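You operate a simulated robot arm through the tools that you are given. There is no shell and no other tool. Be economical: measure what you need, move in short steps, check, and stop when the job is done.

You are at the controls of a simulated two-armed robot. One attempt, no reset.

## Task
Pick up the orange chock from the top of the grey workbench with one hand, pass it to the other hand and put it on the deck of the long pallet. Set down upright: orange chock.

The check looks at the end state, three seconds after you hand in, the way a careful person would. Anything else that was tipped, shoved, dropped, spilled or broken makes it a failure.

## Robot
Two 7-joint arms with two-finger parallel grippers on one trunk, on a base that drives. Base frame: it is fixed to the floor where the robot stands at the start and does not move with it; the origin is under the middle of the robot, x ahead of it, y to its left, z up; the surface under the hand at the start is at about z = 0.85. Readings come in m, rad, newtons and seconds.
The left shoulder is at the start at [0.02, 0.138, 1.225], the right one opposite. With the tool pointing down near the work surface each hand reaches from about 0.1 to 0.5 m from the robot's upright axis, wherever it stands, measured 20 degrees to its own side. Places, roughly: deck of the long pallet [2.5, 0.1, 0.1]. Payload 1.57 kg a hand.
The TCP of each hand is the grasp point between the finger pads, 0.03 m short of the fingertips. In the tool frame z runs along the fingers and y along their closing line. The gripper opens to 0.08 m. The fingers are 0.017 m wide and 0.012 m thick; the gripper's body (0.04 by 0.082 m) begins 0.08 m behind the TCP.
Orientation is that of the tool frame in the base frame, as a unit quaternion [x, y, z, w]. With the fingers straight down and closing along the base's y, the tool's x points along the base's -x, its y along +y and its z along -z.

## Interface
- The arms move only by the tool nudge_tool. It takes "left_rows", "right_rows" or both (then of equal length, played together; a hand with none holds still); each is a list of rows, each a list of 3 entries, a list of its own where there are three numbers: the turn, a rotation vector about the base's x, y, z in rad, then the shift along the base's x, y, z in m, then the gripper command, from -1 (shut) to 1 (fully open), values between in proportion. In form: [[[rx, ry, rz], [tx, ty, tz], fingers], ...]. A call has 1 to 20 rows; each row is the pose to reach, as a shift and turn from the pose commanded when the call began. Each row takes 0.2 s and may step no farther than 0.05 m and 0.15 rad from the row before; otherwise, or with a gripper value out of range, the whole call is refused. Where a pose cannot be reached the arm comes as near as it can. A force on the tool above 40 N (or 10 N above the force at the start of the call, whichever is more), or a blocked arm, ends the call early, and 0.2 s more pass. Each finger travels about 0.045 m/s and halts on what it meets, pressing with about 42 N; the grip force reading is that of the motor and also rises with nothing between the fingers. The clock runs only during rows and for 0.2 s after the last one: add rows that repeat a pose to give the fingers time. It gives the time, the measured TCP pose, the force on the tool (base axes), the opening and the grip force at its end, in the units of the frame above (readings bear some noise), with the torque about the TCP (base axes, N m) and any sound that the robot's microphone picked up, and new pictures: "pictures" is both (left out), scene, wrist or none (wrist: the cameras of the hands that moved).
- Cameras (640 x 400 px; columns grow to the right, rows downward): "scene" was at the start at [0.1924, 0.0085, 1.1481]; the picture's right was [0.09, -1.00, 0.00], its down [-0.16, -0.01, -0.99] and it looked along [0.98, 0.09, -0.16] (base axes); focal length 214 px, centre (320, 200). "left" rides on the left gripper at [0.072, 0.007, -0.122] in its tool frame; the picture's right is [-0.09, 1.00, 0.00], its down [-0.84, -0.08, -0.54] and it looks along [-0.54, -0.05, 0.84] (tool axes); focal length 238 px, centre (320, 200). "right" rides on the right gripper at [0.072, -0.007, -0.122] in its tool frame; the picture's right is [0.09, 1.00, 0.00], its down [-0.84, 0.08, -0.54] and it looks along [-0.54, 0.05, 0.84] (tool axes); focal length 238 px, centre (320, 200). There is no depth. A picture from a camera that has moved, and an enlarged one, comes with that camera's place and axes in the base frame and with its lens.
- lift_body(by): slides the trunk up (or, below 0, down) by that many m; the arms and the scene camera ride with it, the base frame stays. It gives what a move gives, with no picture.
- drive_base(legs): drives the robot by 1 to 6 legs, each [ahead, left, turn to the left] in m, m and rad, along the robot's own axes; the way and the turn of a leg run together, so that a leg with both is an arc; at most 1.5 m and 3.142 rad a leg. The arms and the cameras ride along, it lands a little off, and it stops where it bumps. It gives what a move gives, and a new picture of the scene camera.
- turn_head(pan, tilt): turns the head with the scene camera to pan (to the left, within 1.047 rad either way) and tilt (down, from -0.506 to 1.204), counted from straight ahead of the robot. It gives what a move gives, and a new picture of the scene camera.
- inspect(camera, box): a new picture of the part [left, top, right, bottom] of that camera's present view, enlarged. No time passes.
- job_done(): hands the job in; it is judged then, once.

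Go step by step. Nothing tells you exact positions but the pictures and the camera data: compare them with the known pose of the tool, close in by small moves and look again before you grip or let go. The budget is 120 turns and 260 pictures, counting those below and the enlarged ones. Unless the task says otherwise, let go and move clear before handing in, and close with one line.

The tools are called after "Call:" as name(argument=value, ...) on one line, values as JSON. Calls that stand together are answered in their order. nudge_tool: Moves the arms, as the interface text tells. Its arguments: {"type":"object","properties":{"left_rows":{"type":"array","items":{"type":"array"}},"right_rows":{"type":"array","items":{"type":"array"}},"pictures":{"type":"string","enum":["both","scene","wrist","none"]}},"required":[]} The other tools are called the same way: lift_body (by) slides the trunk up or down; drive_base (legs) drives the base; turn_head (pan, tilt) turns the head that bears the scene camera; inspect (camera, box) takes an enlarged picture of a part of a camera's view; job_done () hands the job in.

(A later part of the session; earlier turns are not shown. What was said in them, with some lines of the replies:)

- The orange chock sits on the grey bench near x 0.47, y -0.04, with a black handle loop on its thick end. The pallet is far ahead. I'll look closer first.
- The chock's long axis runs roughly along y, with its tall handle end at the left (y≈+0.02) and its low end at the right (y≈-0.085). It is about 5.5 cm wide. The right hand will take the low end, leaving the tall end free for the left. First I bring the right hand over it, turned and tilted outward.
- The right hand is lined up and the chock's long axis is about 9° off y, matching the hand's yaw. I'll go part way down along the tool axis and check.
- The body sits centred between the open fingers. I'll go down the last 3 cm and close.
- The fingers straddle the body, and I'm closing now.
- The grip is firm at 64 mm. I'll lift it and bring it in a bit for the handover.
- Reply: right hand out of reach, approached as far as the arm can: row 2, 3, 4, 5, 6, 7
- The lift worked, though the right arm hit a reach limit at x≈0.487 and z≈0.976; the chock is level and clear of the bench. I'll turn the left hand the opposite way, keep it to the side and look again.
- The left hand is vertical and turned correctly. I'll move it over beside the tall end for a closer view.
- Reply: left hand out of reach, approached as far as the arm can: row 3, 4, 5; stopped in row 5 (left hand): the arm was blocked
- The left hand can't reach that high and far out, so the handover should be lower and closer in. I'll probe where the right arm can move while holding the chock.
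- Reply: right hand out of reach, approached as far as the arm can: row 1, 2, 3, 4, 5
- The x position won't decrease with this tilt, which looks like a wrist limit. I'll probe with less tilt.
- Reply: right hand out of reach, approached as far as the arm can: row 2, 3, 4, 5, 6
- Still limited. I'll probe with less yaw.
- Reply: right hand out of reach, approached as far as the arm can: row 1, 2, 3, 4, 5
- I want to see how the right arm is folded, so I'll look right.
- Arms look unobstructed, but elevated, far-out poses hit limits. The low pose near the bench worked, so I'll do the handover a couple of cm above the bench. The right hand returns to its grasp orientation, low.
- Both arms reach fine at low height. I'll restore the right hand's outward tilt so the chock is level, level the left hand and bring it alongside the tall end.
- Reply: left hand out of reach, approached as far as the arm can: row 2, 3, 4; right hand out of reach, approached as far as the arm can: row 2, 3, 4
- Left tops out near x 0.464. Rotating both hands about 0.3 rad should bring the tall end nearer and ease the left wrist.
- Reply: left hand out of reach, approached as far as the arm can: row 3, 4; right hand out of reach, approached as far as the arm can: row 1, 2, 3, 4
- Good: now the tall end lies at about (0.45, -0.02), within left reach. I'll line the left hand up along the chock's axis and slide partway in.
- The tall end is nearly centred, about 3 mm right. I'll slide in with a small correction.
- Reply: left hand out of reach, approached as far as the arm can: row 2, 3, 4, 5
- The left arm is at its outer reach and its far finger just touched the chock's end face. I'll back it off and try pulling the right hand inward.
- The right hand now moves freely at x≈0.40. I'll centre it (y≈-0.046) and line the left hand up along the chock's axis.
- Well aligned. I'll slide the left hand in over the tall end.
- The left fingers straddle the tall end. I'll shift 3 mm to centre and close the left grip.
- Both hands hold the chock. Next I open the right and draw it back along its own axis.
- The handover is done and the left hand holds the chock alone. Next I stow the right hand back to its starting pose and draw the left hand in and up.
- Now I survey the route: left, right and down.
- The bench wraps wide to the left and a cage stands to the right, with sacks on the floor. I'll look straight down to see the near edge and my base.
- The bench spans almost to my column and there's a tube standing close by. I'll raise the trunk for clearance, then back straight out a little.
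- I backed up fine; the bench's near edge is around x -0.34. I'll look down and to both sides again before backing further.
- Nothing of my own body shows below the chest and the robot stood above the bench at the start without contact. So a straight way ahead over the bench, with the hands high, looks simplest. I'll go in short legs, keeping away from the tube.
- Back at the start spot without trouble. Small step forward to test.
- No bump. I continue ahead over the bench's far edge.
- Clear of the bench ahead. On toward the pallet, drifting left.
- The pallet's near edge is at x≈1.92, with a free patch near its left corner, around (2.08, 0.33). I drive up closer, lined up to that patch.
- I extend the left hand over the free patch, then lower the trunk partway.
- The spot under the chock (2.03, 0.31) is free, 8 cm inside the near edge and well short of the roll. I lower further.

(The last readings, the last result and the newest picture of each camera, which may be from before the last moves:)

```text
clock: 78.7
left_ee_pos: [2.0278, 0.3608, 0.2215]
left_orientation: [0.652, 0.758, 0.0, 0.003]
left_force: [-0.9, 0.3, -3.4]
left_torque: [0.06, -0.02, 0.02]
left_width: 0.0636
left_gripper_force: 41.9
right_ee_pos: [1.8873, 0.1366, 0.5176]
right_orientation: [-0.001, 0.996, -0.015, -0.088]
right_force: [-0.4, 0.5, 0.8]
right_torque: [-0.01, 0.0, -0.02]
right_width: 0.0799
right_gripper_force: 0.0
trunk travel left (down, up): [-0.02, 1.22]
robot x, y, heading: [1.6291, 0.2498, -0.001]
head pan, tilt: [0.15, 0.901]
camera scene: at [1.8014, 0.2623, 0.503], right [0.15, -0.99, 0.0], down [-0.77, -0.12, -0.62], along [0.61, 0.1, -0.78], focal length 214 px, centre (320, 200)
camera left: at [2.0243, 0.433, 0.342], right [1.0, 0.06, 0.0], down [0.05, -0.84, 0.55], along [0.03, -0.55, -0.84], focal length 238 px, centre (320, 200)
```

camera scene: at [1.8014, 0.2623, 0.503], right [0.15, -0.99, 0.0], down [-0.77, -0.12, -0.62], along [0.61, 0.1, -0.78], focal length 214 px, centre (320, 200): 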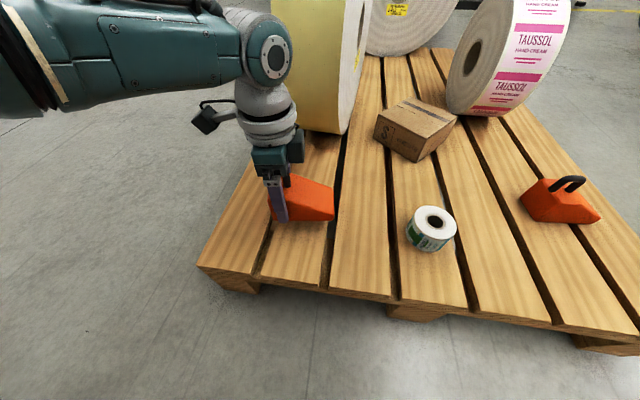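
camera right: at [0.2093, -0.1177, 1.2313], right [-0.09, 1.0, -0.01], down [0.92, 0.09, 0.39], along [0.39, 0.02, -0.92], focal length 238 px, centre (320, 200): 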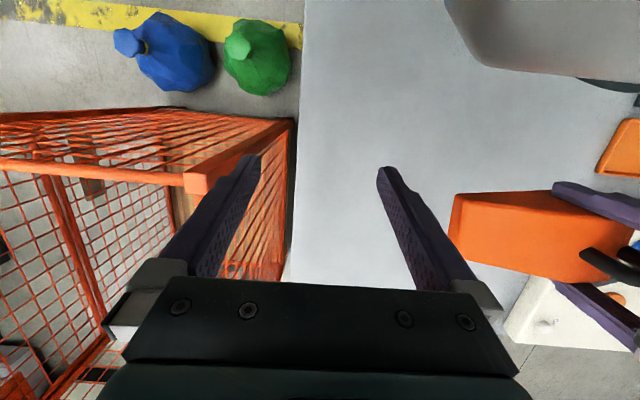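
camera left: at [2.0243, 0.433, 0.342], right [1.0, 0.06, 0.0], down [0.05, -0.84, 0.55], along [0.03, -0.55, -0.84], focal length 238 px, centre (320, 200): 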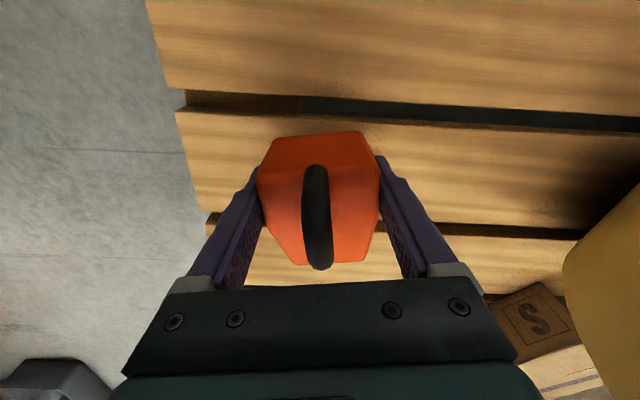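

About 8 cm above the deck and well placed. I'll go down to about 1.5 cm above.

Call:
nudge_tool(left_rows=[[[0, 0, 0], [0, 0, -0.02], -1], [[0, 0, 0], [0, 0, -0.04], -1], [[0, 0, 0], [0, 0, -0.06], -1], [[0, 0, 0], [0, 0, -0.065], -1], [[0, 0, 0], [0, 0, -0.065], -1]])

Call:
inspect(camera="scene", box=[220, 150, 380, 270])

```text
clock: 79.4
left_ee_pos: [2.0247, 0.3597, 0.1867]
left_orientation: [0.652, 0.758, -0.001, 0.002]
left_force: [-3.3, 1.1, 13.9]
left_torque: [0.01, 0.7, 0.04]
left_width: 0.0637
left_gripper_force: 42.0
left hand out of reach, approached as far as the arm can: row 3
right_ee_pos: [1.8879, 0.1361, 0.5184]
right_orientation: [-0.002, 0.996, -0.017, -0.087]
right_force: [0.0, -1.0, 0.1]
right_torque: [0.01, 0.03, -0.02]
right_width: 0.0802
right_gripper_force: 0.2
trunk travel left (down, up): [-0.02, 1.22]
robot x, y, heading: [1.6273, 0.2503, 0.003]
head pan, tilt: [0.15, 0.901]
stopped in row 3 (left hand): the force on the tool passed its limit at 65 N (the readings are from after the stop); the commanded pose is now the measured one
camera scene: at [1.8009, 0.2625, 0.5032], right [0.15, -0.99, 0.0], down [-0.77, -0.12, -0.62], along [0.61, 0.1, -0.78], focal length 214 px, centre (320, 200)
camera left: at [2.0215, 0.4327, 0.3065], right [1.0, 0.06, 0.0], down [0.05, -0.84, 0.55], along [0.03, -0.55, -0.84], focal length 238 px, centre (320, 200)
```

scene: 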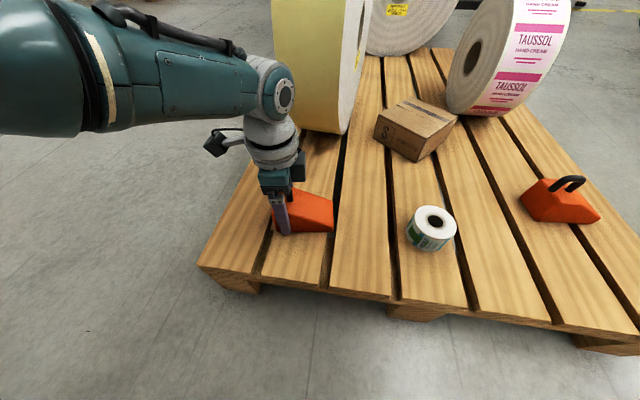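
left: 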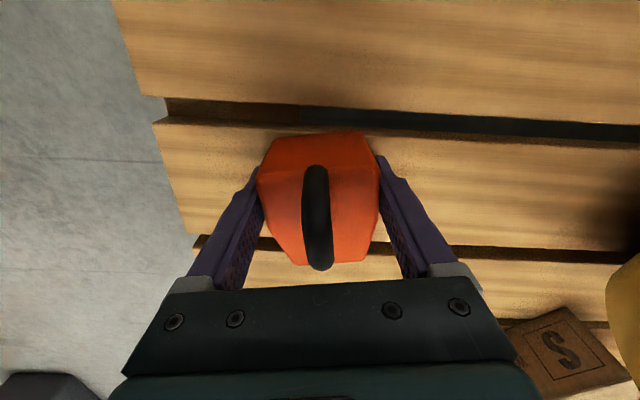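

```text
3.33 times, centred on (300, 210) of scene
camera zoom: at [1.8009, 0.2625, 0.5032], right [0.15, -0.99, 0.0], down [-0.77, -0.12, -0.62], along [0.61, 0.1, -0.78], focal length 715 px, centre (387, 167)
```

zoom: 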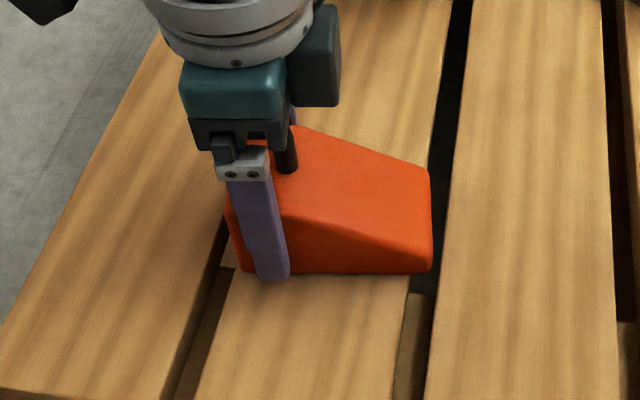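

The chock is resting on the deck (the real deck height is about 0.145). I open the fingers and look before withdrawing.

Call:
nudge_tool(left_rows=[[[0, 0, 0], [0, 0, 0], 0.7], [[0, 0, 0], [0, 0, 0], 1], [[0, 0, 0], [0, 0, 0], 1], [[0, 0, 0], [0, 0, 0], 1]])

Call:
inspect(camera="scene", box=[220, 150, 380, 270])

```text
clock: 80.4
left_ee_pos: [2.0263, 0.3603, 0.1856]
left_orientation: [0.652, 0.759, -0.001, 0.004]
left_force: [0.5, -0.1, 0.2]
left_torque: [0.0, 0.04, -0.03]
left_width: 0.08
left_gripper_force: 0.0
right_ee_pos: [1.8885, 0.1361, 0.5171]
right_orientation: [-0.003, 0.996, -0.016, -0.088]
right_force: [-1.0, -1.0, 0.0]
right_torque: [-0.02, 0.0, -0.03]
right_width: 0.0801
right_gripper_force: 0.0
trunk travel left (down, up): [-0.02, 1.22]
robot x, y, heading: [1.6279, 0.2498, 0.005]
head pan, tilt: [0.15, 0.901]
camera scene: at [1.8015, 0.2622, 0.503], right [0.15, -0.99, 0.0], down [-0.77, -0.12, -0.62], along [0.61, 0.1, -0.78], focal length 214 px, centre (320, 200)
camera left: at [2.0218, 0.4326, 0.3056], right [1.0, 0.06, 0.0], down [0.05, -0.84, 0.55], along [0.04, -0.55, -0.84], focal length 238 px, centre (320, 200)
```

scene: 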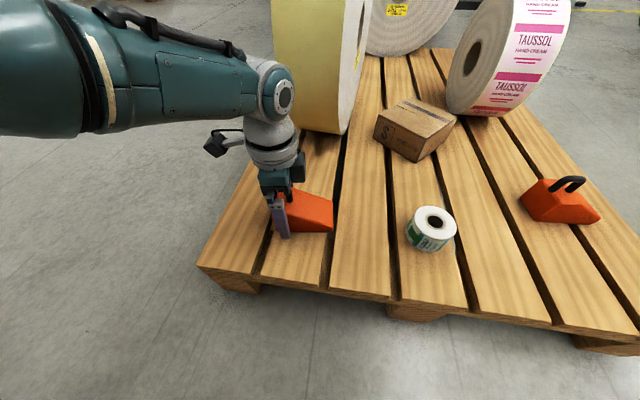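
left: 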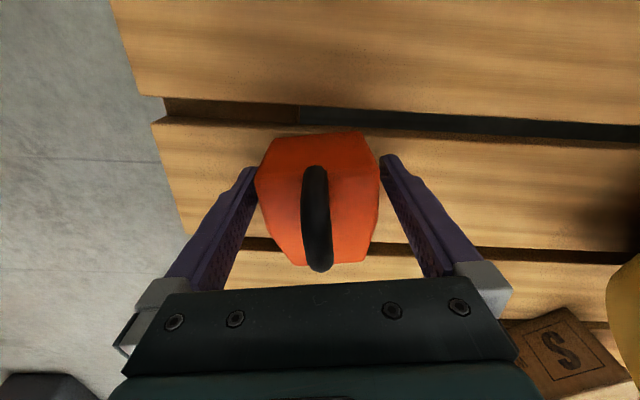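

```text
3.33 times, centred on (300, 210) of scene
camera zoom: at [1.8015, 0.2622, 0.503], right [0.15, -0.99, 0.0], down [-0.77, -0.12, -0.62], along [0.61, 0.1, -0.78], focal length 715 px, centre (387, 167)
```

zoom: 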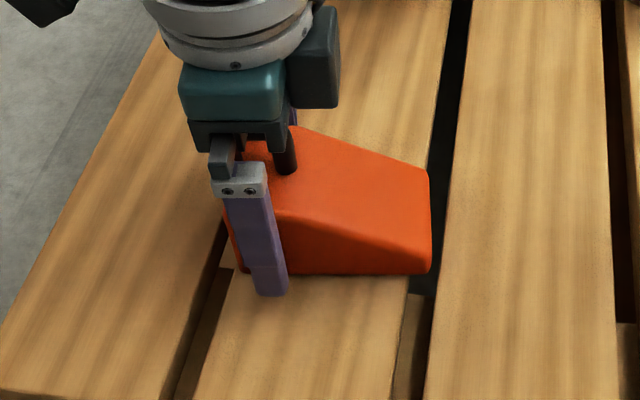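

The chock sits flat and free of both fingers. I withdraw straight up with the trunk and look.

Call:
lift_body(by=0.4)

Call:
drive_base(legs=[[-0.25, 0, 0]])

Call:
inspect(camera="scene", box=[160, 20, 480, 220])

```text
clock: 84.2
left_ee_pos: [2.0252, 0.3602, 0.5848]
left_orientation: [0.652, 0.758, 0.0, 0.004]
left_force: [0.1, 0.5, 0.2]
left_torque: [0.01, 0.03, 0.0]
left_width: 0.0798
left_gripper_force: 0.1
right_ee_pos: [1.8894, 0.1357, 0.9184]
right_orientation: [-0.003, 0.996, -0.016, -0.087]
right_force: [-0.6, -0.4, 0.8]
right_torque: [0.02, 0.01, -0.02]
right_width: 0.08
right_gripper_force: 0.0
trunk travel left (down, up): [-0.42, 0.82]
robot x, y, heading: [1.6267, 0.2482, 0.004]
head pan, tilt: [0.15, 0.901]
```

```text
clock: 86.0
left_ee_pos: [1.7762, 0.36, 0.5864]
left_orientation: [0.65, 0.76, -0.001, 0.004]
left_force: [0.4, 0.0, 0.2]
left_torque: [0.02, 0.0, -0.04]
left_width: 0.0803
left_gripper_force: 0.0
right_ee_pos: [1.6397, 0.1359, 0.9182]
right_orientation: [-0.004, 0.996, -0.017, -0.087]
right_force: [-0.6, -0.3, -0.3]
right_torque: [0.0, 0.02, -0.02]
right_width: 0.0799
right_gripper_force: 0.0
trunk travel left (down, up): [-0.42, 0.82]
robot x, y, heading: [1.3788, 0.2521, 0.007]
head pan, tilt: [0.15, 0.901]
camera scene: at [1.5526, 0.2614, 0.903], right [0.16, -0.99, 0.0], down [-0.77, -0.12, -0.62], along [0.61, 0.1, -0.78], focal length 214 px, centre (320, 200)
```

scene: 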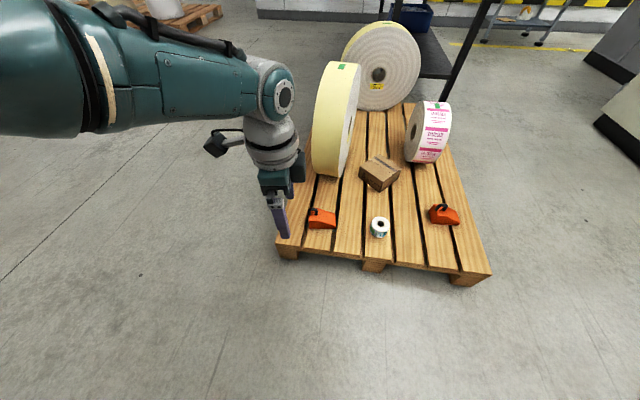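

```text
2.00 times, centred on (320, 120) of scene
camera zoom: at [1.5526, 0.2614, 0.903], right [0.16, -0.99, 0.0], down [-0.77, -0.12, -0.62], along [0.61, 0.1, -0.78], focal length 429 px, centre (320, 360)
```

zoom: 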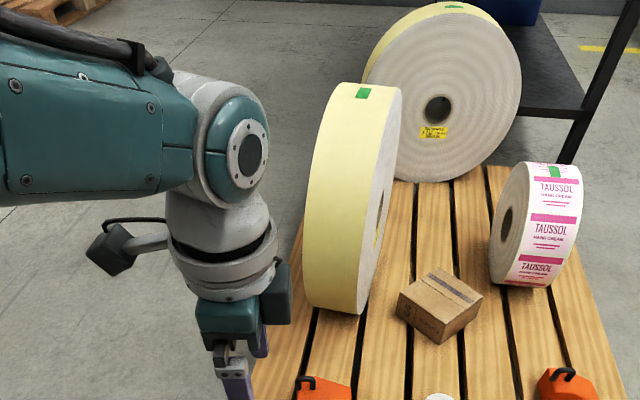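

The orange chock stands upright on the pallet deck, both hands are clear, and the other items on the pallet look as they did before. I'm handing in.

Call:
job_done()

```text
The job is handed in.
```

The orange chock was picked up with the right hand, passed to the left in mid-air and set upright on the near-left part of the long pallet's deck. Both hands are clear, and nothing else on the pallet looks moved. I did not recheck the bench after driving over it.
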